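You operate a simulated robot arm through the tools that you are given. There is no shell and no other tool. Be economical: measure what you need, move in short steps, check, and stop when the job is done.

Carry out the task below with a simulated two-armed robot. There is one attempt and no reset: what you move stays moved.

Task
Nest the carton marked tape, clamp it and roll its tape flat.
Fine: roller back in its block, clamp off again; pinch nothing. Set down upright: orange hand roller. What is to be rubbed or washed off counts as gone when no trace of it is left.

It is judged by the outcome, as a careful person would: the job done as asked, and still so three seconds after it is handed in. It fails if anything else is knocked over, pushed out of place, dropped, spilled or broken.

Robot
Two 6-joint arms with fingered hands on one trunk that stands fixed in place. Base frame: the origin is at the foot of the trunk, x ahead of it, y to its left, z up; the work surface is at about z = 0.82. Readings come in m, rad, newtons and seconds.
The left shoulder is at [0.02, 0.157, 0.829], the right one opposite. With the tool pointing down near the work surface each hand reaches from about 0.32 to 0.84 m from the base axis, measured 20 degrees to its own side. Payload 4.1 kg a hand.
The TCP of each hand is the grasp point between the finger pads, 0.033 m short of the fingertips. In the tool frame z runs along the fingers and y along their closing line. Largest opening 0.112 m; the body of the gripper starts 0.039 m behind the TCP. The gripper is a hand of 4 fingers: y runs from the thumb to the fingers, the wrist lies at [-0.016, -0.118, -0.2] in the tool frame.
Orientation is told as [roll, pitch, yaw] about the base's x, y, z axes, in that order, counted from this pose: with the fingers straight down and the wrist toward the robot, the tool's x, y and z point along [0, 1, 0], [1, 0, 0] and [0, 0, -1] of the base frame.

Tools
- The arms move only by the tool nudge_tool. It takes "left_plan", "right_plan" or both (then of equal length, played together; a hand with none holds still); each is a list of rows, each a list of 6 numbers: the shift along the base's x, y, z in m, then the turn, a rotation vector about the base's x, y, z in degrees. In form: [[dx, dy, dz, rx, ry, rz], ...]. A call has 1 to 8 rows; each row is the pose to reach, as a shift and turn from the pose commanded when the call began. Each row takes 0.2 s and may step no farther than 0.05 m and 0.15 rad from the row before; otherwise, the whole call is refused. A pose out of reach is approached as far as the arm can. The call stops where the force on the tool passes 80 N (or 10 N more than at its start, if that is more) or the arm is blocked; 0.2 s more then pass. In this call time passes only in rows, and 0.2 s behind the last. The reply holds the time, the measured pose of the TCP, the force on the tool along the base axes, the opening and the grip force, in the units named above and with some noise, with the torque about the TCP (base axes, N m) and any sound that the robot's microphone picked up.
- Cameras (640 x 400 px; columns grow to the right, rows downward): "scene" is now at [0.0622, 0.0187, 1.4527]; the picture's right is [0.18, -0.98, 0.00], its down [-0.54, -0.10, -0.84] and it looks along [0.82, 0.15, -0.55] (base axes); focal length 371 px, centre (320, 200). "left" rides on the left gripper at [-0.066, -0.089, -0.13] in its tool frame; the picture's right is [-0.79, -0.29, 0.54], its down [0.55, -0.71, 0.44] and it looks along [0.26, 0.64, 0.72] (tool axes); focal length 247 px, centre (320, 200). "right" rides on the right gripper at [0.066, -0.089, -0.13] in its tool frame; the picture's right is [-0.79, 0.29, -0.54], its down [-0.55, -0.71, 0.44] and it looks along [-0.26, 0.64, 0.72] (tool axes); focal length 247 px, centre (320, 200). There is no depth. A picture from a camera that has moved, and an enlarged one, comes with that camera's place and axes in the base frame and with its lens. The place of the scene camera against the robot may be out by one fixed shift of up to 0.025 m in any direction.
- grab_frame(camera): a new picture of that camera. No time passes.
- curl_fingers(index, middle, ring, thumb_bend, thumb_turn, hand): sets how far each is bent, from 0 (flat) to 1 (curled in); at 0.3 the hand is open as for a grip, at 0.7 the pads meet at the TCP. One left out holds its place. A second passes; each finger stops where it meets its share of the squeeze, and holds until it gets a number again. It is the only way to open and close the hand. It gives what a move gives, with no picture; readings hold the bend of each and the force on the fingers (four entries, about 0 where the hand has none), thumb and palm. thumb_turn goes from beside the hand (0) to across from the fingers (1), as for a grip.
- turn_head(pan, tilt): turns the head with the scene camera to pan (to the left, within 1.501 rad either way) and tilt (down, from -0.506 to 1.204), counted from straight ahead of the robot. It gives what a move gives.
- zoom(camera, box): a new picture of the part [left, top, right, bottom] of that camera's present view, enlarged. No time passes.
- sign_off(): hands the job in; it is judged then, once.

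Work in short steps. Places have to be worked out from the pictures, the camera data and where the tool is seen: move nearer, look again, correct. Check each grasp and each placing, and mend what went wrong. You have 120 turns and 78 pictures in all, those below and enlarged ones among them. Open the grippers and draw the arms clear of the work before you hand the job in, unless the task says otherwise; then end with one line.

The tools are called after ">>>" as name(argument=value, ...) on one line, values as JSON. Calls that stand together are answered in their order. nudge_tool: Moves the arms, as the interface text tells. Its arguments: {"type":"object","properties":{"left_plan":{"type":"array","items":{"type":"array","items":{"type":"number"}}},"right_plan":{"type":"array","items":{"type":"array","items":{"type":"number"}}}},"required":[]} The other tools are called the same way: curl_fingers (index, middle, ring, thumb_bend, thumb_turn, hand) moves the fingers one by one; turn_head (pan, tilt) turns the head that bears the scene camera; grab_frame (camera) takes a picture; zoom (camera, box) takes an enlarged picture of a part of a camera's view; sign_off () hands the job in.

At the start:

```text
t: 0.0
left_ee_pos: [0.3516, 0.1754, 1.2783]
left_orientation: [-0.001, 0.001, 0.001]
left_contact_force: [0.1, 0.1, -0.2]
left_moment: [-0.01, 0.0, -0.02]
left_opening: 0.1117
left_finger_force: 0.1
left_shape: jaw
left_bend: [0.3, 0.3, 0.3, 0.3, 0.98]
left_finger forces: [0.0, 0.0, 0.0, 0.1, 0.1, 0.0]
right_ee_pos: [0.4377, -0.151, 1.2337]
right_orientation: [-0.001, 0.001, 0.001]
right_contact_force: [0.2, -0.8, -0.2]
right_moment: [-0.04, 0.0, 0.03]
right_opening: 0.1118
right_finger_force: 0.1
right_shape: jaw
right_bend: [0.3, 0.3, 0.3, 0.3, 0.98]
right_finger forces: [0.1, 0.1, 0.1, 0.0, 0.1, 0.0]
head pan, tilt: [0.178, 0.579]
```

scene: 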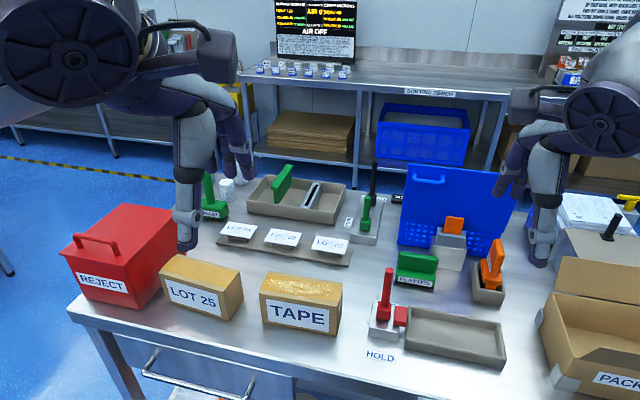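
right: 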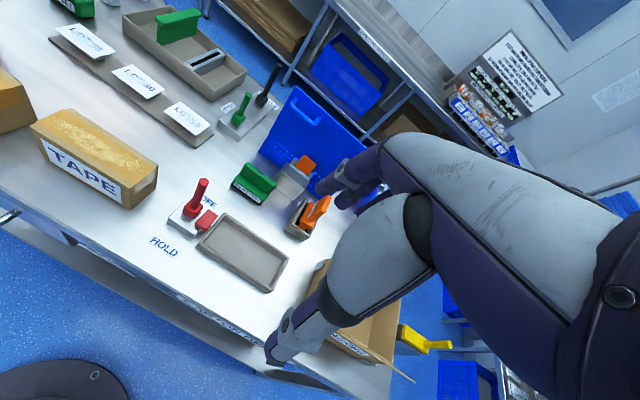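
left: 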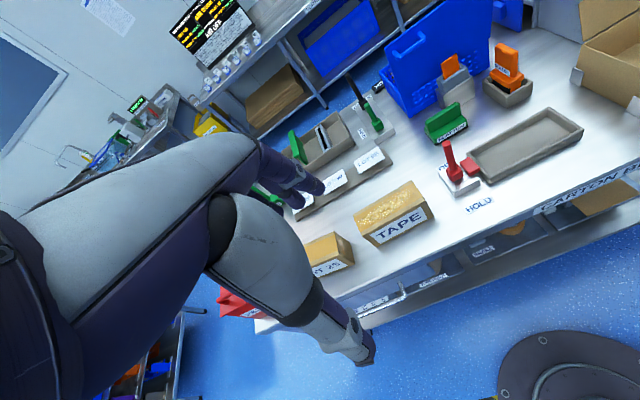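

The overview shows the TAPE carton, a tray nest with a red lever clamp (HOLD), and two orange-handled tools. I zoom in on the work areas to read the labels.

>>> zoom(camera="scene", box=[350, 250, 530, 380])

>>> zoom(camera="scene", box=[380, 160, 540, 310])

>>> zoom(camera="scene", box=[150, 240, 360, 370])

>>> zoom(camera="scene", box=[250, 0, 370, 80])

```text
3.08 times, centred on (440, 315) of scene
camera zoom: at [0.0622, 0.0187, 1.4527], right [0.18, -0.98, 0.0], down [-0.54, -0.1, -0.84], along [0.82, 0.15, -0.55], focal length 1142 px, centre (-49, -154)
```

zoom: 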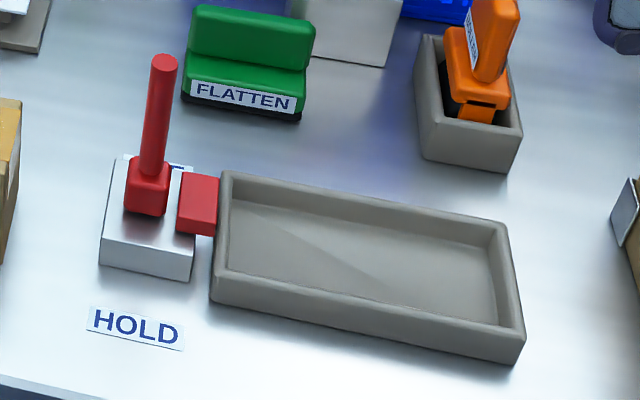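

```text
2.67 times, centred on (460, 235) of scene
camera zoom: at [0.0622, 0.0187, 1.4527], right [0.18, -0.98, 0.0], down [-0.54, -0.1, -0.84], along [0.82, 0.15, -0.55], focal length 990 px, centre (-53, 107)
```

zoom: 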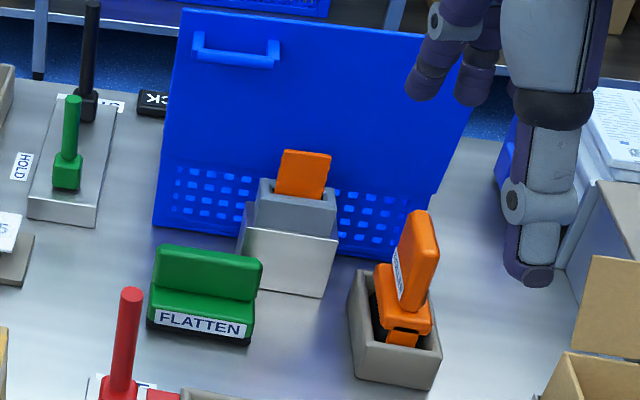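

```text
3.05 times, centred on (255, 305) of scene
camera zoom: at [0.0622, 0.0187, 1.4527], right [0.18, -0.98, 0.0], down [-0.54, -0.1, -0.84], along [0.82, 0.15, -0.55], focal length 1131 px, centre (518, -120)
```

zoom: 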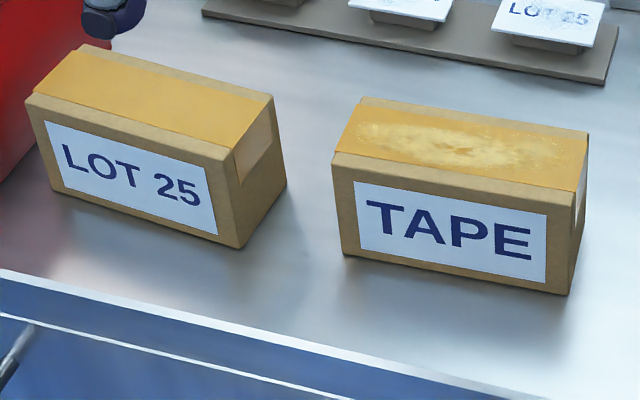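

```text
5.00 times, centred on (310, 40) of scene
camera zoom: at [0.0622, 0.0187, 1.4527], right [0.18, -0.98, 0.0], down [-0.54, -0.1, -0.84], along [0.82, 0.15, -0.55], focal length 1856 px, centre (370, 1000)
```

zoom: 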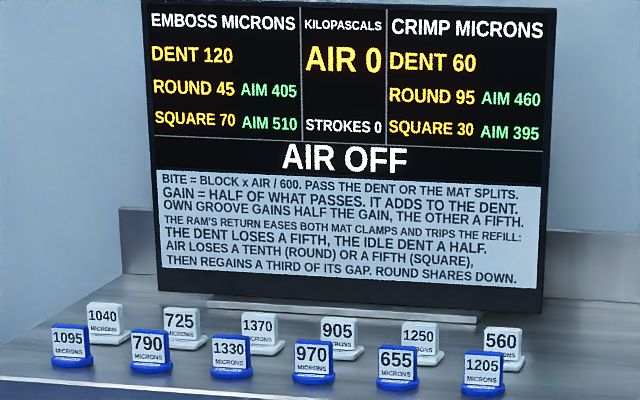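

The orange tool in the right block is labelled; I check its label, the wall sign, and the other orange item.

>>> zoom(camera="scene", box=[460, 230, 520, 310])

>>> zoom(camera="scene", box=[540, 0, 640, 60])

>>> zoom(camera="right", box=[150, 130, 350, 290])

>>> zoom(camera="left", box=[420, 30, 600, 200])

```text
5.00 times, centred on (490, 270) of scene
camera zoom: at [0.0622, 0.0187, 1.4527], right [0.18, -0.98, 0.0], down [-0.54, -0.1, -0.84], along [0.82, 0.15, -0.55], focal length 1856 px, centre (-530, -150)
```

zoom: 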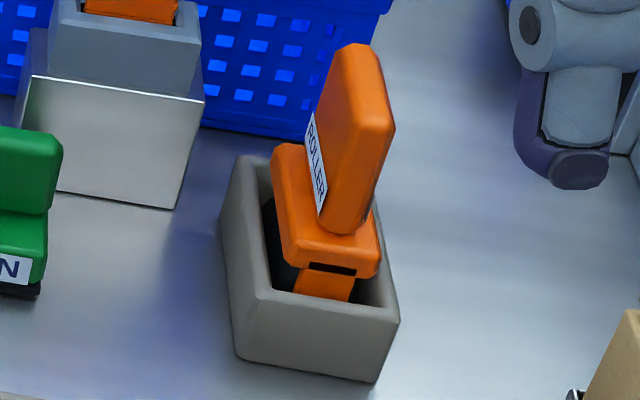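

```text
6.40 times, centred on (590, 30) of scene
camera zoom: at [0.0622, 0.0187, 1.4527], right [0.18, -0.98, 0.0], down [-0.54, -0.1, -0.84], along [0.82, 0.15, -0.55], focal length 2375 px, centre (-1408, 1288)
```

zoom: 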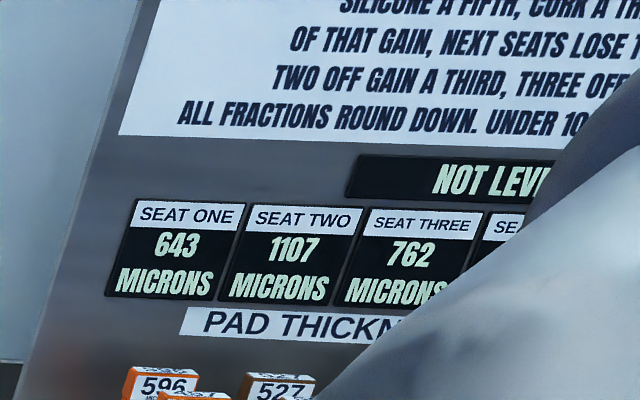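

```text
2.50 times, centred on (250, 210) of right
camera zoom: at [0.3484, -0.0865, 1.3628], right [0.29, -0.79, 0.54], down [-0.71, -0.55, -0.44], along [0.64, -0.26, -0.72], focal length 617 px, centre (495, 175)
```

zoom: 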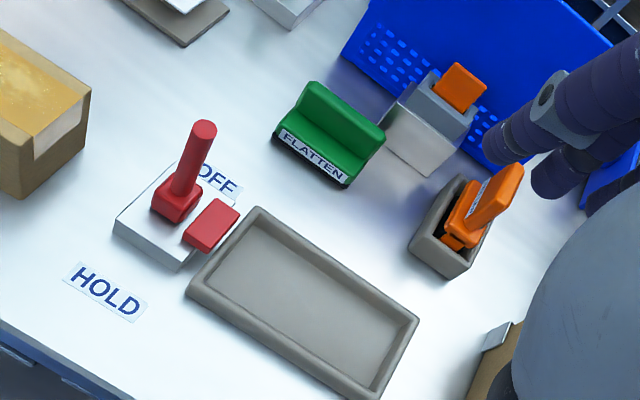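

```text
2.35 times, centred on (510, 115) of left
camera zoom: at [0.2622, 0.1093, 1.4091], right [-0.29, -0.79, -0.54], down [-0.71, 0.55, -0.44], along [0.64, 0.26, -0.72], focal length 581 px, centre (-127, 400)
```

zoom: 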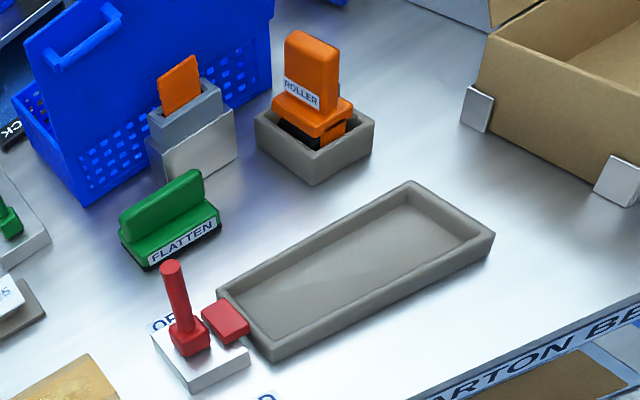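

The orange ROLLER sits in the right-hand block (about x .72, y −.245), the TAPE carton is around (.564, .146), about .155×.06×.09, and the tray is centred around (.56, −.153). I bring the left hand over the carton and the right hand towards the roller for a look.

>>> nudge_tool(left_plan=[[0.03, -0.004, -0.03, 0, 0, 0], [0.06, -0.008, -0.06, 0, 0, 0], [0.09, -0.012, -0.09, 0, 0, 0], [0.12, -0.016, -0.12, 0, 0, 0], [0.15, -0.02, -0.15, 0, 0, 0], [0.18, -0.024, -0.18, 0, 0, 0], [0.21, -0.029, -0.21, 0, 0, -2.8]], right_plan=[[0.02, -0.02, -0.01, 0, 0, 0], [0.04, -0.04, -0.02, 0, 0, 0], [0.06, -0.06, -0.03, 0, 0, 0], [0.08, -0.075, -0.04, 0, 0, 0], [0.1, -0.09, -0.05, 0, 0, 0], [0.12, -0.1, -0.06, 0, 0, 0], [0.14, -0.11, -0.07, 0, 0, 0]])

>>> grab_frame(camera="scene")

>>> grab_frame(camera="left")

>>> grab_frame(camera="right")

```text
t: 1.6
left_ee_pos: [0.5618, 0.147, 1.0686]
left_orientation: [0.001, 0.0, -0.049]
left_contact_force: [0.1, 0.3, 0.9]
left_moment: [-0.02, -0.04, 0.02]
left_opening: 0.1119
left_finger_force: 0.0
left_shape: jaw
left_bend: [0.3, 0.3, 0.3, 0.3, 0.98]
left_finger forces: [0.0, 0.1, 0.1, 0.0, 0.1, 0.1]
right_ee_pos: [0.5781, -0.2627, 1.1644]
right_orientation: [-0.001, -0.001, 0.001]
right_contact_force: [-0.3, -0.5, 0.3]
right_moment: [-0.03, -0.05, 0.0]
right_opening: 0.1117
right_finger_force: 0.1
right_shape: jaw
right_bend: [0.3, 0.3, 0.3, 0.3, 0.98]
right_finger forces: [0.0, 0.1, 0.1, 0.1, 0.1, 0.0]
head pan, tilt: [0.178, 0.579]
```

```text
66 pictures are left
```

scene: 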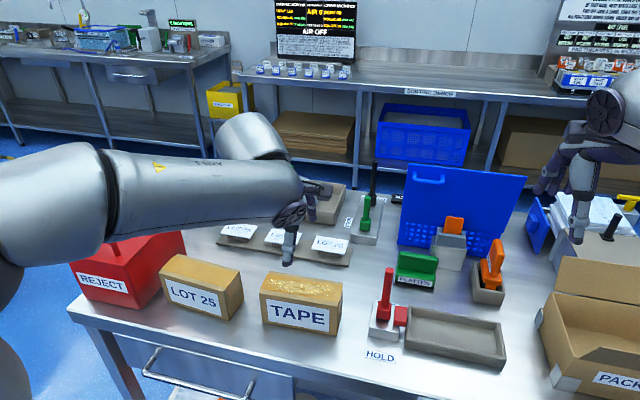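

```text
65 pictures are left
camera left: at [0.4691, 0.0849, 1.1993], right [-0.32, -0.78, -0.54], down [-0.68, 0.59, -0.44], along [0.66, 0.23, -0.72], focal length 247 px, centre (320, 200)
```

left: 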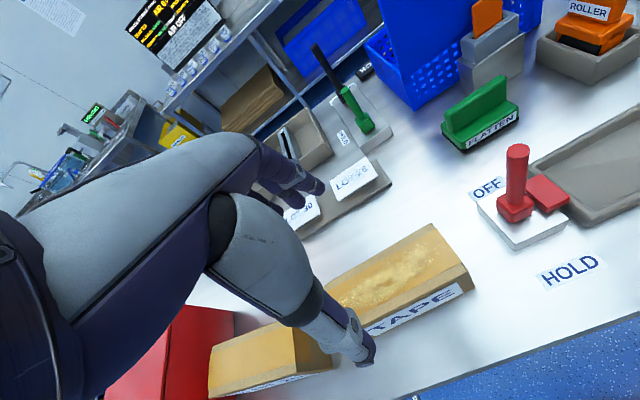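

```text
64 pictures are left
camera right: at [0.4881, -0.196, 1.293], right [0.29, -0.79, 0.54], down [-0.71, -0.55, -0.44], along [0.64, -0.26, -0.72], focal length 247 px, centre (320, 200)
```

right: 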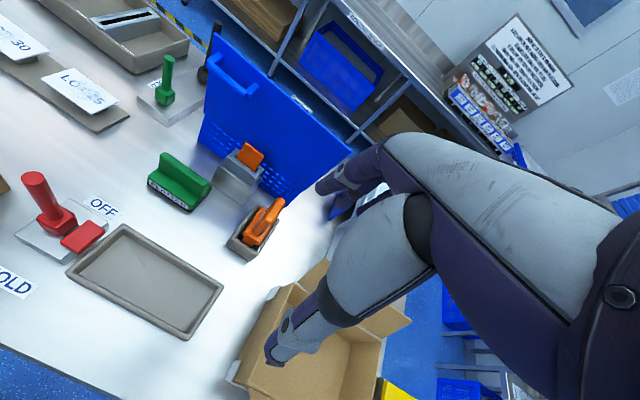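

The left wrist camera agrees with the scene: the carton centre is near (.564, .145), top at .91. I descend straight over it with a 2 mm correction.

>>> nudge_tool(left_plan=[[0.001, -0.001, -0.04, 0, 0, 0], [0.002, -0.002, -0.08, 0, 0, 0], [0.002, -0.002, -0.12, 0, 0, 0], [0.002, -0.002, -0.15, 0, 0, 0], [0.002, -0.002, -0.177, 0, 0, 0]])

>>> grab_frame(camera="left")

>>> grab_frame(camera="scene")

```text
t: 2.8
left_ee_pos: [0.563, 0.1438, 0.8912]
left_orientation: [-0.001, -0.001, -0.049]
left_contact_force: [1.3, 0.4, 1.9]
left_moment: [-0.05, -0.04, 0.01]
left_opening: 0.1116
left_finger_force: 0.0
left_shape: jaw
left_bend: [0.3, 0.3, 0.3, 0.3, 0.98]
left_finger forces: [1.5, 0.0, 0.0, 0.0, 0.0, 0.0]
right_ee_pos: [0.5787, -0.2601, 1.1629]
right_orientation: [0.0, 0.0, -0.001]
right_contact_force: [0.1, -0.2, 0.5]
right_moment: [-0.01, 0.0, 0.0]
right_opening: 0.1115
right_finger_force: 0.1
right_shape: jaw
right_bend: [0.3, 0.3, 0.3, 0.3, 0.98]
right_finger forces: [0.0, 0.1, 0.0, 0.1, 0.1, 0.0]
head pan, tilt: [0.178, 0.579]
```

```text
63 pictures are left
camera left: at [0.4709, 0.0822, 1.0219], right [-0.32, -0.78, -0.54], down [-0.68, 0.59, -0.44], along [0.65, 0.23, -0.72], focal length 247 px, centre (320, 200)
```

left: 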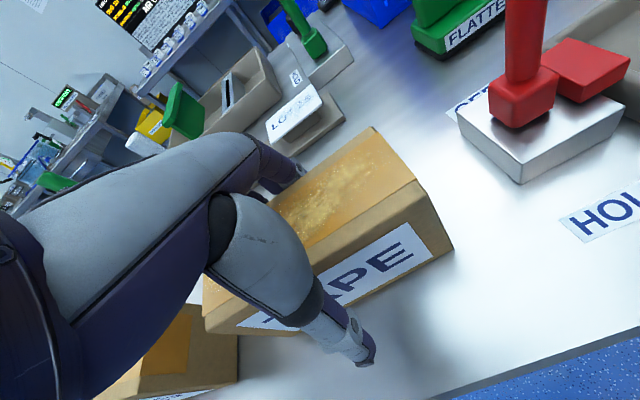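

```text
62 pictures are left
```

scene: 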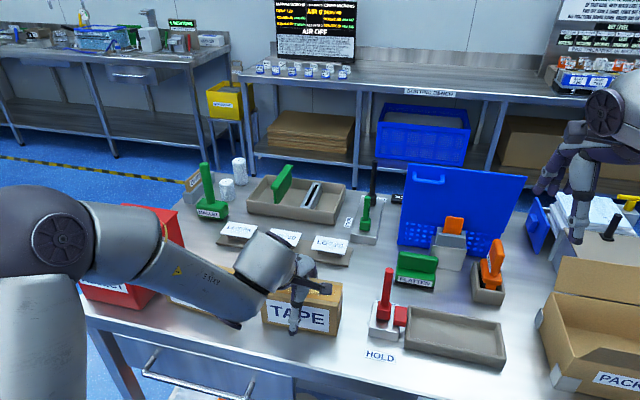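

The index finger reads a light 1.5 N touch; I look at that closely before closing.

>>> zoom(camera="left", box=[180, 110, 400, 380])

>>> zoom(camera="scene", box=[230, 230, 360, 350])

```text
1.48 times, centred on (290, 245) of left
camera zoom: at [0.4709, 0.0822, 1.0219], right [-0.32, -0.78, -0.54], down [-0.68, 0.59, -0.44], along [0.65, 0.23, -0.72], focal length 366 px, centre (364, 133)
```

zoom: 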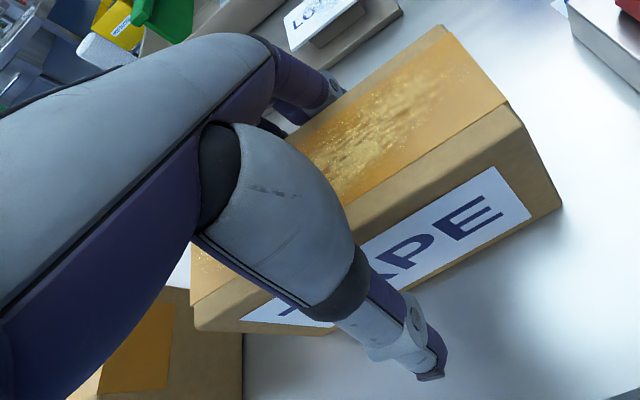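

```text
3.33 times, centred on (295, 290) of scene
camera zoom: at [0.062, 0.0187, 1.4527], right [0.18, -0.98, 0.0], down [-0.54, -0.1, -0.84], along [0.82, 0.15, -0.55], focal length 1237 px, centre (403, -100)
```

zoom: 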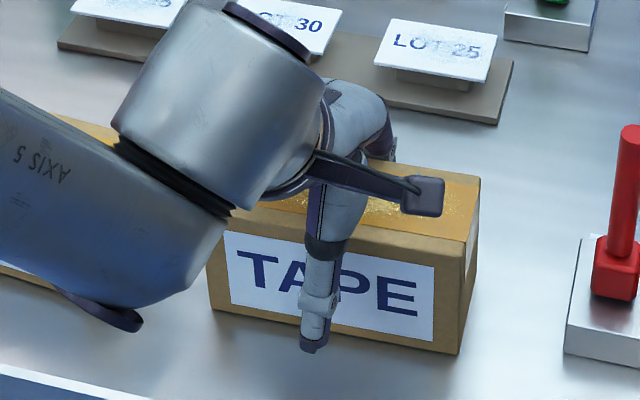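

The hand straddles the carton properly. I close the fingers evenly onto its two long sides.

>>> curl_fingers(hand="left", index=0.6, middle=0.6, ring=0.6, thumb_bend=0.6, thumb_turn=1.0)

```text
t: 3.8
left_ee_pos: [0.563, 0.1431, 0.8915]
left_orientation: [0.0, 0.0, -0.051]
left_contact_force: [2.5, -0.6, 4.4]
left_moment: [0.12, -0.37, -0.08]
left_opening: 0.0651
left_finger_force: 26.0
left_shape: fingers
left_bend: [0.47, 0.52, 0.51, 0.51, 0.99]
left_finger forces: [12.3, 7.5, 7.7, 0.0, 24.8, 0.1]
right_ee_pos: [0.5787, -0.261, 1.1629]
right_orientation: [-0.001, 0.002, 0.0]
right_contact_force: [0.4, 0.0, -0.4]
right_moment: [0.0, 0.02, -0.01]
right_opening: 0.1117
right_finger_force: 0.0
right_shape: jaw
right_bend: [0.3, 0.3, 0.3, 0.3, 0.98]
right_finger forces: [0.0, 0.0, 0.0, 0.0, 0.0, 0.1]
head pan, tilt: [0.178, 0.579]
```

Firm, even grip (~25 N). I lift the carton and move the right hand aside to the right so the hands don't meet.

>>> nudge_tool(left_plan=[[0, 0, 0.03, 0, 0, 0], [0, 0, 0.06, 0, 0, 0], [0, 0, 0.1, 0, 0, 0], [0, 0, 0.14, 0, 0, 0], [0, 0, 0.17, 0, 0, 0]], right_plan=[[0, -0.04, 0.02, 0, 0, 0], [0, -0.08, 0.04, 0, 0, 0], [0, -0.12, 0.05, 0, 0, 0], [0, -0.16, 0.06, 0, 0, 0], [0, -0.2, 0.06, 0, 0, 0]])

>>> grab_frame(camera="scene")

>>> grab_frame(camera="left")

```text
t: 5.0
left_ee_pos: [0.5635, 0.1432, 1.0607]
left_orientation: [-0.001, 0.001, -0.049]
left_contact_force: [0.2, -0.7, -2.0]
left_moment: [-0.03, 0.05, 0.0]
left_opening: 0.0647
left_finger_force: 24.0
left_shape: fingers
left_bend: [0.48, 0.52, 0.52, 0.51, 0.99]
left_finger forces: [10.5, 6.7, 6.9, 0.1, 24.2, 0.0]
right_ee_pos: [0.5623, -0.4516, 1.2065]
right_orientation: [0.0, 0.003, 0.002]
right_contact_force: [0.6, 1.1, -1.4]
right_moment: [-0.03, 0.08, 0.0]
right_opening: 0.1116
right_finger_force: 0.2
right_shape: jaw
right_bend: [0.3, 0.3, 0.3, 0.3, 0.98]
right_finger forces: [0.0, 0.1, 0.1, 0.1, 0.0, 0.1]
right hand out of reach, approached as far as the arm can: row 5
head pan, tilt: [0.178, 0.579]
```

```text
59 pictures are left
```

scene: 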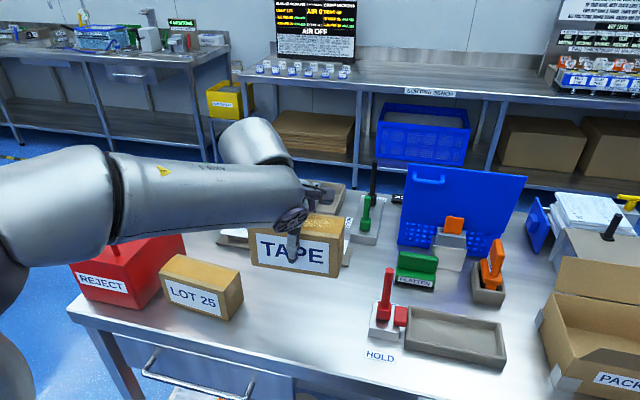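

```text
58 pictures are left
camera left: at [0.4715, 0.0825, 1.1926], right [-0.33, -0.78, -0.54], down [-0.68, 0.59, -0.43], along [0.65, 0.23, -0.72], focal length 247 px, centre (320, 200)
```

left: 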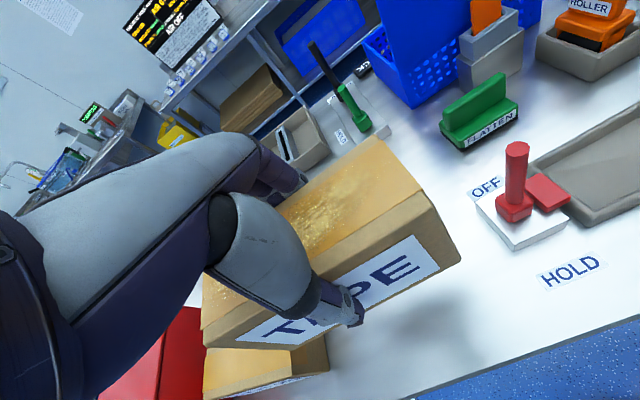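

The carton is held level and light. I raise a little and traverse to the right above the clamp, stopping over the tray to measure it with the wrist camera.

>>> nudge_tool(left_plan=[[0, -0.03, 0.03, 0, 0, 0], [0, -0.07, 0.05, 0, 0, 0], [0, -0.11, 0.05, 0, 0, 0], [0, -0.15, 0.05, 0, 0, 0], [0, -0.19, 0.05, 0, 0, 0], [0, -0.23, 0.05, 0, 0, 0], [0, -0.27, 0.05, 0, 0, 0]])

>>> grab_frame(camera="left")

>>> grab_frame(camera="scene")

>>> grab_frame(camera="right")

```text
t: 6.6
left_ee_pos: [0.5621, -0.1268, 1.1113]
left_orientation: [0.001, 0.001, -0.048]
left_contact_force: [0.3, 1.2, -2.1]
left_moment: [-0.04, 0.0, 0.0]
left_opening: 0.0649
left_finger_force: 24.0
left_shape: fingers
left_bend: [0.48, 0.53, 0.52, 0.51, 0.99]
left_finger forces: [10.2, 6.5, 6.7, 0.0, 23.7, 0.0]
right_ee_pos: [0.5622, -0.4509, 1.206]
right_orientation: [0.0, 0.001, 0.0]
right_contact_force: [0.1, 1.1, 1.1]
right_moment: [-0.03, 0.01, -0.01]
right_opening: 0.1116
right_finger_force: 0.1
right_shape: jaw
right_bend: [0.3, 0.3, 0.3, 0.3, 0.98]
right_finger forces: [0.0, 0.0, 0.1, 0.0, 0.1, 0.0]
head pan, tilt: [0.178, 0.579]
```

```text
57 pictures are left
camera left: at [0.471, -0.1877, 1.2424], right [-0.32, -0.78, -0.54], down [-0.68, 0.59, -0.44], along [0.65, 0.23, -0.72], focal length 247 px, centre (320, 200)
```

left: 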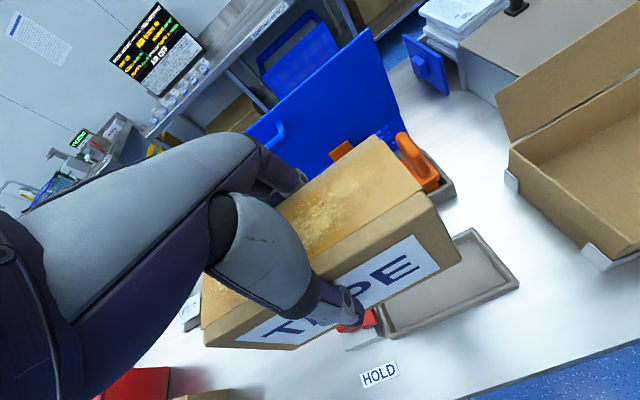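

```text
56 pictures are left
```

scene: 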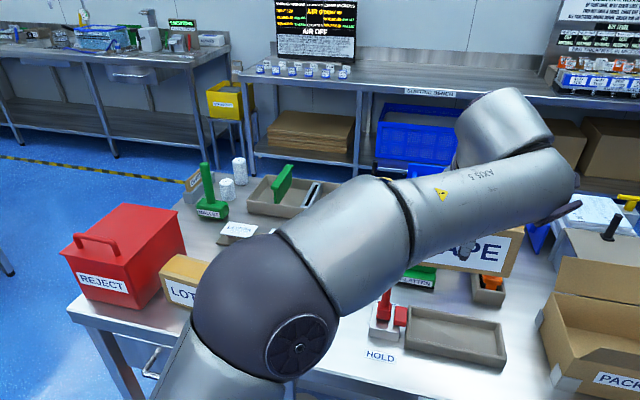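

```text
55 pictures are left
camera right: at [0.4719, -0.3861, 1.337], right [0.29, -0.79, 0.54], down [-0.71, -0.55, -0.44], along [0.64, -0.26, -0.72], focal length 247 px, centre (320, 200)
```

right: 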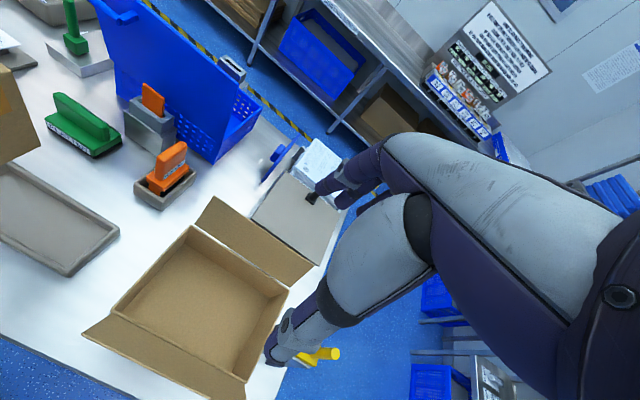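

I zoom in on the tray's right end in the wrist view to measure its corners and compare with the carton's near edge.

>>> zoom(camera="left", box=[340, 200, 540, 360])

>>> zoom(camera="right", box=[0, 100, 220, 290])

```text
2.50 times, centred on (440, 280) of left
camera zoom: at [0.471, -0.1877, 1.2424], right [-0.32, -0.78, -0.54], down [-0.68, 0.59, -0.44], along [0.65, 0.23, -0.72], focal length 617 px, centre (20, 0)
```

zoom: 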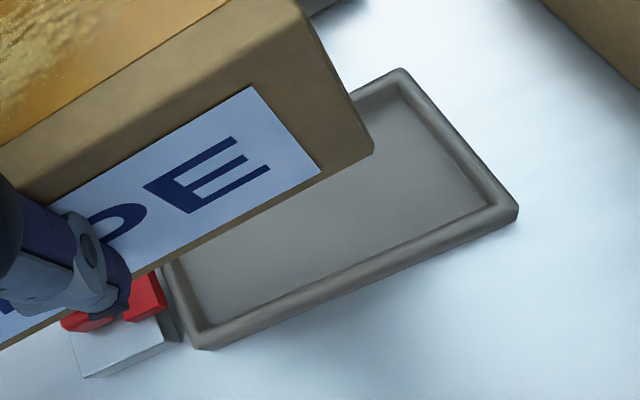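

```text
2.11 times, centred on (110, 195) of right
camera zoom: at [0.4719, -0.3861, 1.337], right [0.29, -0.79, 0.54], down [-0.71, -0.55, -0.44], along [0.64, -0.26, -0.72], focal length 520 px, centre (762, 210)
```

zoom: 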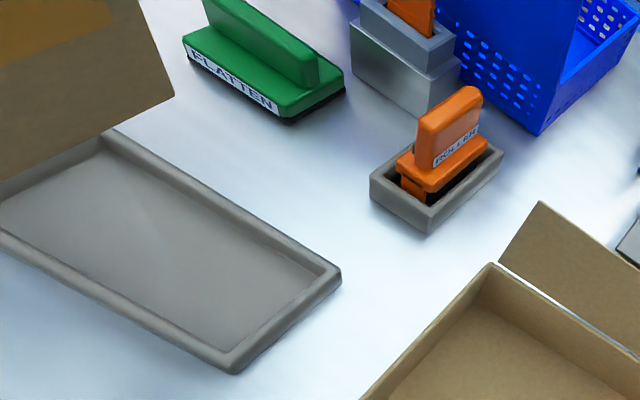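

Measured tray centre is ~(.568, −.1625) with yaw ≈ −4°, carton ~−2.6° with its centre slightly left of the hand. I shift to align, turn −1.4°, and descend to just above the rim.

>>> nudge_tool(left_plan=[[0.004, -0.02, -0.02, 0, 0, -0.7], [0.0075, -0.039, -0.05, 0, 0, -1.4], [0.0075, -0.039, -0.09, 0, 0, -1.4], [0.0075, -0.039, -0.13, 0, 0, -1.4], [0.0075, -0.039, -0.165, 0, 0, -1.4], [0.0075, -0.039, -0.178, 0, 0, -1.4]])

>>> grab_frame(camera="left")

>>> zoom(camera="right", box=[0, 60, 220, 290])

>>> grab_frame(camera="scene")

```text
t: 8.0
left_ee_pos: [0.5693, -0.1647, 0.9336]
left_orientation: [0.0, -0.001, -0.074]
left_contact_force: [-0.4, -0.5, -1.7]
left_moment: [-0.02, -0.03, -0.05]
left_opening: 0.0645
left_finger_force: 22.4
left_shape: fingers
left_bend: [0.48, 0.53, 0.52, 0.51, 0.99]
left_finger forces: [10.0, 6.5, 6.6, 0.1, 23.2, 0.0]
right_ee_pos: [0.5614, -0.4527, 1.2067]
right_orientation: [0.0, 0.0, 0.001]
right_contact_force: [-0.4, 0.9, 0.1]
right_moment: [-0.03, 0.03, 0.01]
right_opening: 0.112
right_finger_force: 0.1
right_shape: jaw
right_bend: [0.3, 0.3, 0.3, 0.3, 0.98]
right_finger forces: [0.0, 0.0, 0.0, 0.0, 0.0, 0.0]
head pan, tilt: [0.178, 0.579]
```

```text
52 pictures are left
camera left: at [0.4764, -0.224, 1.0636], right [-0.34, -0.77, -0.54], down [-0.67, 0.6, -0.44], along [0.66, 0.21, -0.72], focal length 247 px, centre (320, 200)
```

left: 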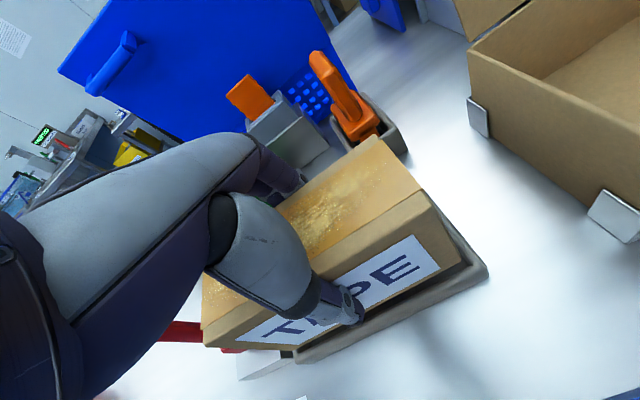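

```text
1.74 times, centred on (110, 175) of right
camera zoom: at [0.4718, -0.3867, 1.3369], right [0.29, -0.79, 0.54], down [-0.71, -0.55, -0.44], along [0.64, -0.26, -0.72], focal length 430 px, centre (685, 244)
```

zoom: 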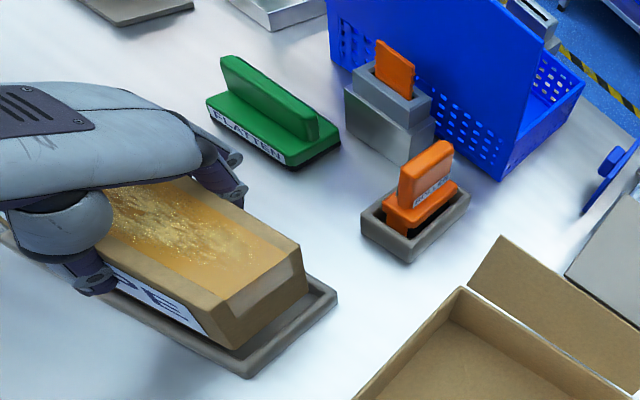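

```text
50 pictures are left
```

scene: 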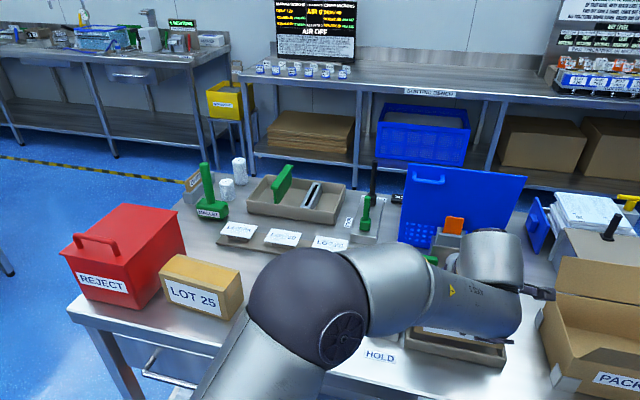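

The carton hovers just above the rim; I zoom in on the corner to check the gaps.

>>> zoom(camera="left", box=[270, 180, 510, 370])

```text
2.11 times, centred on (390, 275) of left
camera zoom: at [0.4764, -0.224, 1.0636], right [-0.34, -0.77, -0.54], down [-0.67, 0.6, -0.44], along [0.66, 0.21, -0.72], focal length 520 px, centre (173, 42)
```

zoom: 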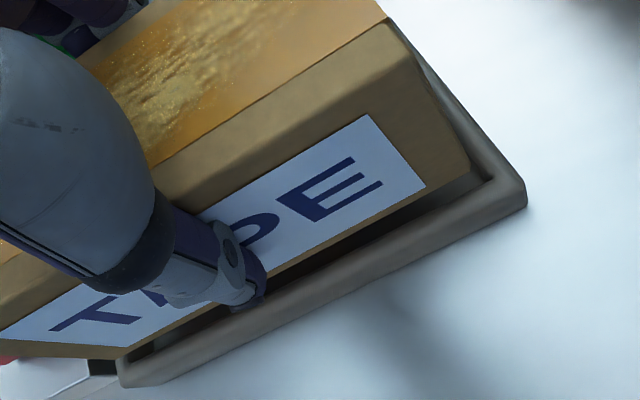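

The carton is centred lengthwise, but about 3 mm too near the robot and perhaps 0.5° short in yaw. I correct that, then lower partway, watching the force.

>>> nudge_tool(left_plan=[[0.003, 0, 0, 0, 0, -0.5], [0.003, 0, -0.008, 0, 0, -0.5], [0.003, 0, -0.016, 0, 0, -0.5], [0.003, 0, -0.022, 0, 0, -0.5]])

>>> zoom(camera="left", box=[270, 180, 510, 370])

>>> zoom(camera="right", box=[0, 110, 140, 270])

```text
t: 9.0
left_ee_pos: [0.575, -0.1638, 0.9108]
left_orientation: [-0.001, 0.0, -0.082]
left_contact_force: [0.3, -0.4, -2.2]
left_moment: [-0.03, 0.0, 0.07]
left_opening: 0.0644
left_finger_force: 22.7
left_shape: fingers
left_bend: [0.48, 0.53, 0.52, 0.51, 0.99]
left_finger forces: [10.0, 6.4, 6.6, 0.0, 23.3, 0.0]
right_ee_pos: [0.5612, -0.4519, 1.2067]
right_orientation: [-0.001, 0.001, 0.0]
right_contact_force: [-0.8, 0.0, -0.2]
right_moment: [-0.03, 0.0, -0.02]
right_opening: 0.1118
right_finger_force: 0.0
right_shape: jaw
right_bend: [0.3, 0.3, 0.3, 0.3, 0.98]
right_finger forces: [0.1, 0.1, 0.0, 0.1, 0.0, 0.0]
head pan, tilt: [0.178, 0.579]
```

```text
2.11 times, centred on (390, 275) of left
camera zoom: at [0.4798, -0.2232, 1.0418], right [-0.35, -0.77, -0.54], down [-0.66, 0.61, -0.44], along [0.66, 0.2, -0.72], focal length 520 px, centre (173, 42)
```

zoom: 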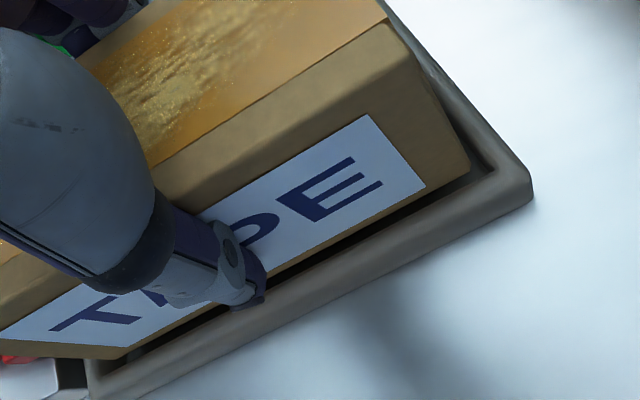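

```text
2.50 times, centred on (70, 190) of right
camera zoom: at [0.4719, -0.3867, 1.3369], right [0.29, -0.79, 0.54], down [-0.71, -0.55, -0.44], along [0.64, -0.26, -0.72], focal length 617 px, centre (945, 225)
```

zoom: 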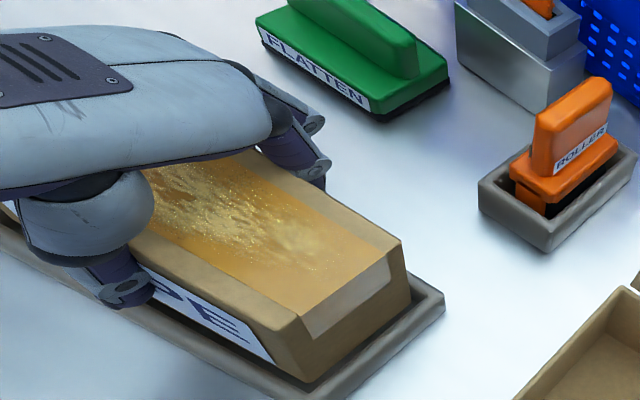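

No contact yet; the gap is about 2 mm larger on the near side than the far side, so I shift back slightly and lower until it seats.

>>> nudge_tool(left_plan=[[-0.002, -0.001, 0, 0, 0, 0.2], [-0.002, -0.001, -0.005, 0, 0, 0.2], [-0.002, -0.001, -0.009, 0, 0, 0.2], [-0.002, -0.001, -0.012, 0, 0, 0.2]])

```text
t: 10.0
left_ee_pos: [0.5715, -0.1651, 0.8994]
left_orientation: [0.0, 0.0, -0.079]
left_contact_force: [-0.8, 0.3, -2.6]
left_moment: [-0.04, -0.04, -0.02]
left_opening: 0.0645
left_finger_force: 22.9
left_shape: fingers
left_bend: [0.48, 0.53, 0.52, 0.51, 0.99]
left_finger forces: [10.0, 6.4, 6.6, 0.1, 23.3, 0.0]
right_ee_pos: [0.5615, -0.4515, 1.2072]
right_orientation: [0.0, 0.0, 0.001]
right_contact_force: [-0.8, 0.8, 0.2]
right_moment: [-0.02, -0.04, 0.01]
right_opening: 0.1117
right_finger_force: 0.0
right_shape: jaw
right_bend: [0.3, 0.3, 0.3, 0.3, 0.98]
right_finger forces: [0.0, 0.0, 0.0, 0.0, 0.0, 0.0]
head pan, tilt: [0.178, 0.579]
```

Still hanging free with the bottom around .828; I lower a few millimetres more.

>>> nudge_tool(left_plan=[[0, 0, -0.002, 0, 0, 0], [0, 0, -0.004, 0, 0, 0], [0, 0, -0.005, 0, 0, 0]])

>>> zoom(camera="right", box=[0, 110, 140, 270])

```text
t: 10.8
left_ee_pos: [0.5721, -0.1662, 0.8965]
left_orientation: [-0.002, -0.003, -0.079]
left_contact_force: [-3.1, 0.6, 16.0]
left_moment: [0.19, -0.27, 0.04]
left_opening: 0.0644
left_finger_force: 24.6
left_shape: fingers
left_bend: [0.49, 0.53, 0.52, 0.51, 0.99]
left_finger forces: [9.2, 6.5, 6.5, 0.0, 26.3, 0.0]
right_ee_pos: [0.5609, -0.4509, 1.2071]
right_orientation: [0.001, 0.001, 0.001]
right_contact_force: [0.1, 0.3, -0.1]
right_moment: [-0.01, 0.01, 0.01]
right_opening: 0.1118
right_finger_force: 0.0
right_shape: jaw
right_bend: [0.3, 0.3, 0.3, 0.3, 0.98]
right_finger forces: [0.0, 0.1, 0.0, 0.0, 0.0, 0.1]
head pan, tilt: [0.178, 0.579]
```

```text
2.50 times, centred on (70, 190) of right
camera zoom: at [0.4714, -0.3866, 1.3371], right [0.29, -0.79, 0.54], down [-0.71, -0.55, -0.44], along [0.64, -0.26, -0.72], focal length 617 px, centre (945, 225)
```

zoom: 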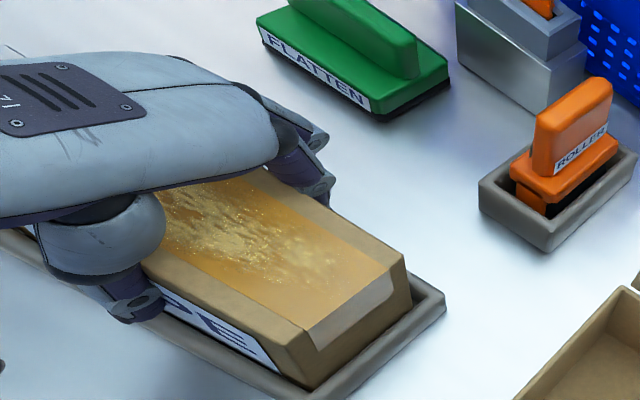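

It bottomed out at about .825, the tray floor, with 16 N. I ease off and open the hand, then check.

>>> nudge_tool(left_plan=[[0, 0, 0.002, 0, 0, 0]])

>>> curl_fingers(hand="left", index=0.3, middle=0.3, ring=0.3, thumb_bend=0.3)

>>> nudge_tool(left_plan=[[0, 0, 0.03, 0, 0, 0], [0, 0, 0.07, 0, 0, 0], [0, 0, 0.11, 0, 0, 0], [0, 0.03, 0.15, 0, 0, 0], [0, 0.07, 0.17, 0, 0, 0], [0, 0.11, 0.17, 0, 0, 0], [-0.0, 0.15, 0.17, 0, 0, 0]])

>>> grab_frame(camera="left")

>>> grab_frame(camera="scene")

```text
t: 11.2
left_ee_pos: [0.5715, -0.165, 0.8967]
left_orientation: [-0.001, -0.001, -0.079]
left_contact_force: [0.1, -1.8, 12.1]
left_moment: [0.11, -0.47, -0.03]
left_opening: 0.0643
left_finger_force: 25.3
left_shape: fingers
left_bend: [0.48, 0.53, 0.52, 0.51, 0.99]
left_finger forces: [10.4, 7.6, 7.4, 0.0, 25.0, 0.0]
right_ee_pos: [0.5612, -0.4514, 1.2073]
right_orientation: [-0.002, -0.001, 0.0]
right_contact_force: [0.0, -0.1, -0.1]
right_moment: [-0.02, -0.01, 0.0]
right_opening: 0.1117
right_finger_force: 0.0
right_shape: jaw
right_bend: [0.3, 0.3, 0.3, 0.3, 0.98]
right_finger forces: [0.0, 0.0, 0.0, 0.0, 0.1, 0.0]
head pan, tilt: [0.178, 0.579]
```

```text
t: 12.2
left_ee_pos: [0.5718, -0.1666, 0.8964]
left_orientation: [-0.001, -0.001, -0.078]
left_contact_force: [0.0, -0.5, -0.2]
left_moment: [0.01, -0.01, 0.01]
left_opening: 0.1125
left_finger_force: 0.0
left_shape: fingers
left_bend: [0.3, 0.3, 0.3, 0.3, 0.98]
left_finger forces: [0.1, 0.1, 0.1, 0.0, 0.0, 0.1]
right_ee_pos: [0.5622, -0.452, 1.2075]
right_orientation: [-0.001, 0.001, 0.0]
right_contact_force: [0.2, 0.0, 0.1]
right_moment: [0.04, -0.04, 0.0]
right_opening: 0.1118
right_finger_force: 0.1
right_shape: jaw
right_bend: [0.3, 0.3, 0.3, 0.3, 0.98]
right_finger forces: [0.0, 0.0, 0.0, 0.1, 0.1, 0.0]
head pan, tilt: [0.178, 0.579]
```

```text
t: 13.8
left_ee_pos: [0.5728, -0.0159, 1.0646]
left_orientation: [0.001, 0.0, -0.081]
left_contact_force: [1.1, -0.1, -0.3]
left_moment: [0.05, 0.02, 0.04]
left_opening: 0.1126
left_finger_force: 0.0
left_shape: fingers
left_bend: [0.3, 0.3, 0.3, 0.3, 0.98]
left_finger forces: [0.0, 0.0, 0.0, 0.0, 0.1, 0.0]
right_ee_pos: [0.5617, -0.4533, 1.2077]
right_orientation: [0.001, 0.0, 0.001]
right_contact_force: [0.2, -0.9, 0.3]
right_moment: [0.04, -0.04, 0.01]
right_opening: 0.1119
right_finger_force: 0.0
right_shape: jaw
right_bend: [0.3, 0.3, 0.3, 0.3, 0.98]
right_finger forces: [0.1, 0.0, 0.0, 0.0, 0.0, 0.0]
head pan, tilt: [0.178, 0.579]
```

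```text
45 pictures are left
camera left: at [0.4777, -0.0756, 1.1966], right [-0.35, -0.77, -0.54], down [-0.66, 0.61, -0.43], along [0.66, 0.21, -0.72], focal length 247 px, centre (320, 200)
```

left: 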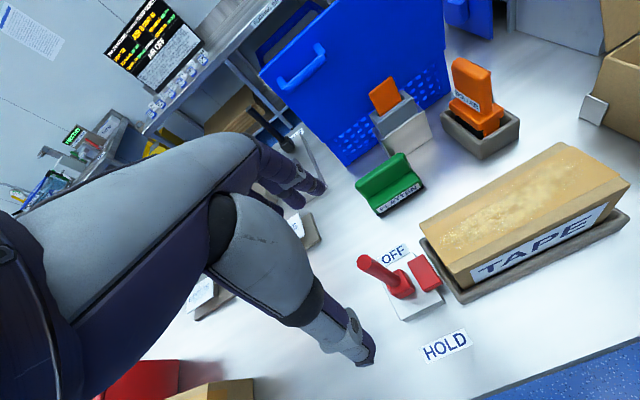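

```text
44 pictures are left
```

scene: 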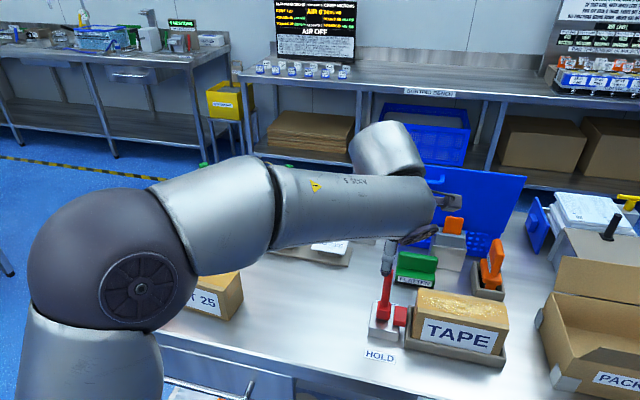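

The carton is nested and level. Now the clamp: I zoom in on the lever to get its pose and tilt.

>>> zoom(camera="left", box=[340, 210, 500, 370])

>>> zoom(camera="scene", box=[350, 230, 450, 370])

```text
2.50 times, centred on (420, 290) of left
camera zoom: at [0.4777, -0.0756, 1.1966], right [-0.35, -0.77, -0.54], down [-0.66, 0.61, -0.43], along [0.66, 0.21, -0.72], focal length 617 px, centre (70, -25)
```

zoom: 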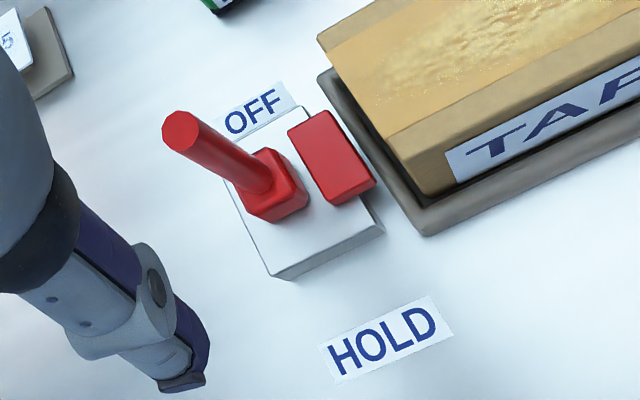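

```text
2.86 times, centred on (400, 300) of scene
camera zoom: at [0.0623, 0.0182, 1.4527], right [0.18, -0.98, 0.0], down [-0.54, -0.1, -0.84], along [0.82, 0.15, -0.55], focal length 1060 px, centre (91, -86)
```

zoom: 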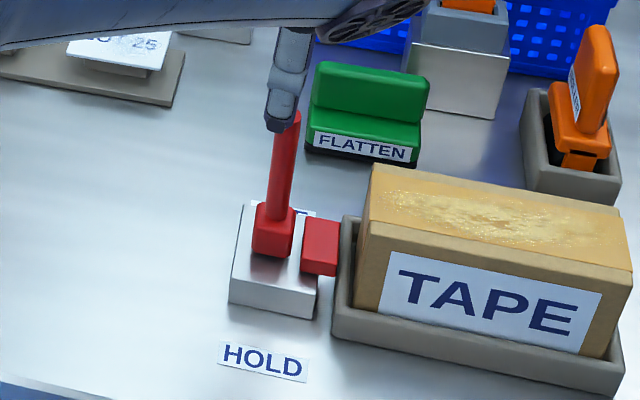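

The rod top is near (.588, −.019, .962), standing about vertical over a base at (.578, −.026); HOLD is toward the robot, OFF away. I'll narrow the hand, lower it around the rod top with the tips above carton height, and look.

>>> curl_fingers(hand="left", index=0.45, middle=0.45, ring=0.45, thumb_bend=0.45)

>>> nudge_tool(left_plan=[[0.013, 0.002, -0.02, 0, 0, 4.6], [0.013, 0.002, -0.05, 0, 0, 4.6], [0.013, 0.002, -0.075, 0, 0, 4.6], [0.013, 0.002, -0.095, 0, 0, 4.6]])

>>> grab_frame(camera="left")

>>> zoom(camera="right", box=[0, 0, 200, 250])

```text
t: 14.8
left_ee_pos: [0.5717, -0.0165, 1.0661]
left_orientation: [-0.001, 0.002, -0.077]
left_contact_force: [0.4, 0.4, 0.7]
left_moment: [0.0, 0.0, -0.04]
left_opening: 0.0721
left_finger_force: 0.1
left_shape: fingers
left_bend: [0.45, 0.45, 0.45, 0.45, 0.99]
left_finger forces: [0.0, 0.0, 0.0, 0.0, 0.0, 0.0]
right_ee_pos: [0.5613, -0.4515, 1.2082]
right_orientation: [-0.001, 0.0, -0.002]
right_contact_force: [0.0, 0.1, -0.6]
right_moment: [0.02, 0.0, -0.01]
right_opening: 0.1118
right_finger_force: 0.1
right_shape: jaw
right_bend: [0.3, 0.3, 0.3, 0.3, 0.98]
right_finger forces: [0.0, 0.1, 0.0, 0.0, 0.0, 0.0]
head pan, tilt: [0.178, 0.579]
```

```text
t: 15.8
left_ee_pos: [0.5842, -0.0146, 0.9715]
left_orientation: [0.001, 0.0, -0.002]
left_contact_force: [-0.8, 0.0, 0.0]
left_moment: [-0.01, -0.01, -0.03]
left_opening: 0.072
left_finger_force: 0.0
left_shape: fingers
left_bend: [0.45, 0.45, 0.45, 0.45, 0.99]
left_finger forces: [0.0, 0.0, 0.0, 0.0, 0.1, 0.1]
right_ee_pos: [0.5628, -0.4525, 1.2075]
right_orientation: [0.0, -0.001, 0.001]
right_contact_force: [-0.9, 0.1, 0.0]
right_moment: [-0.01, -0.01, 0.01]
right_opening: 0.1119
right_finger_force: 0.0
right_shape: jaw
right_bend: [0.3, 0.3, 0.3, 0.3, 0.98]
right_finger forces: [0.0, 0.0, 0.0, 0.0, 0.1, 0.0]
head pan, tilt: [0.178, 0.579]
```

```text
41 pictures are left
camera left: at [0.4955, -0.0804, 1.1018], right [-0.29, -0.79, -0.54], down [-0.71, 0.55, -0.44], along [0.64, 0.26, -0.72], focal length 247 px, centre (320, 200)
```

left: 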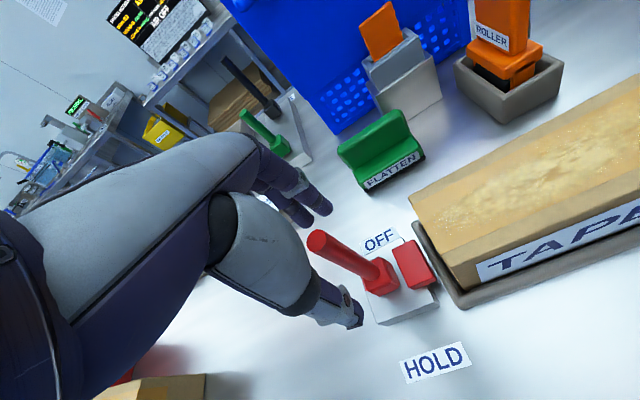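

```text
1.60 times, centred on (100, 125) of right
camera zoom: at [0.4717, -0.3867, 1.3369], right [0.29, -0.79, 0.54], down [-0.71, -0.55, -0.44], along [0.64, -0.26, -0.72], focal length 395 px, centre (672, 320)
```

zoom: 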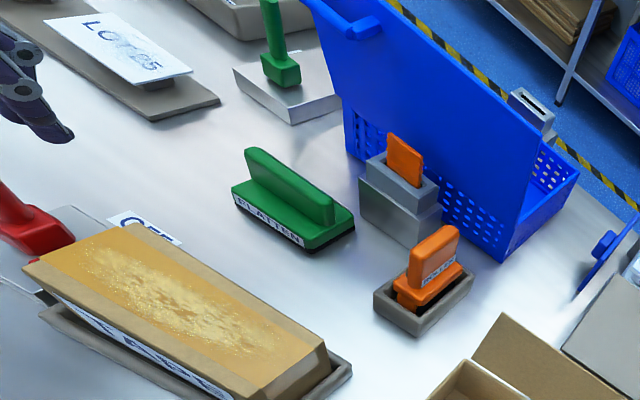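

The rod tip is between thumb and fingers. I drop 12 mm more and draw the hand toward HOLD (−x) so the fingers push the lever.

>>> nudge_tool(left_plan=[[0, 0, -0.012, 0, 0, 0], [-0.015, 0, -0.012, 0, 0, 0], [-0.03, 0, -0.012, 0, 0, 0], [-0.045, 0, -0.012, 0, 0, 0], [-0.06, 0, -0.014, 0, 0, 0]])

>>> grab_frame(camera="left")

```text
t: 17.0
left_ee_pos: [0.5249, -0.0141, 0.9582]
left_orientation: [0.0, -0.001, 0.001]
left_contact_force: [2.7, 0.3, -0.3]
left_moment: [0.02, -0.1, 0.04]
left_opening: 0.0751
left_finger_force: 0.2
left_shape: fingers
left_bend: [0.43, 0.45, 0.45, 0.45, 0.99]
left_finger forces: [1.7, 0.1, 0.0, 0.1, 0.1, 0.0]
right_ee_pos: [0.5612, -0.451, 1.207]
right_orientation: [-0.001, 0.001, 0.002]
right_contact_force: [0.4, 0.0, -0.2]
right_moment: [0.0, 0.02, 0.04]
right_opening: 0.1115
right_finger_force: 0.0
right_shape: jaw
right_bend: [0.3, 0.3, 0.3, 0.3, 0.98]
right_finger forces: [0.1, 0.0, 0.1, 0.0, 0.0, 0.0]
head pan, tilt: [0.178, 0.579]
```

```text
39 pictures are left
camera left: at [0.436, -0.0799, 1.0884], right [-0.28, -0.79, -0.54], down [-0.71, 0.55, -0.44], along [0.64, 0.26, -0.72], focal length 247 px, centre (320, 200)
```

left: 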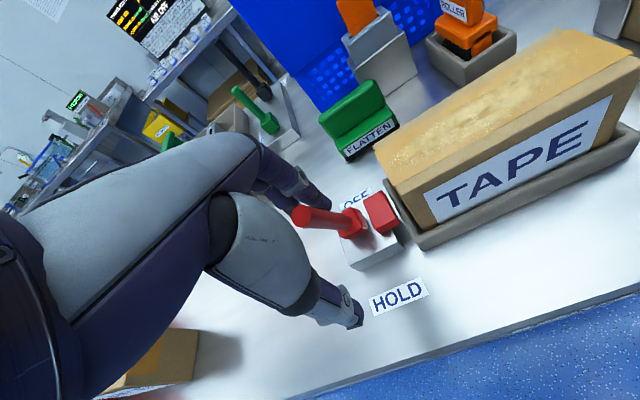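

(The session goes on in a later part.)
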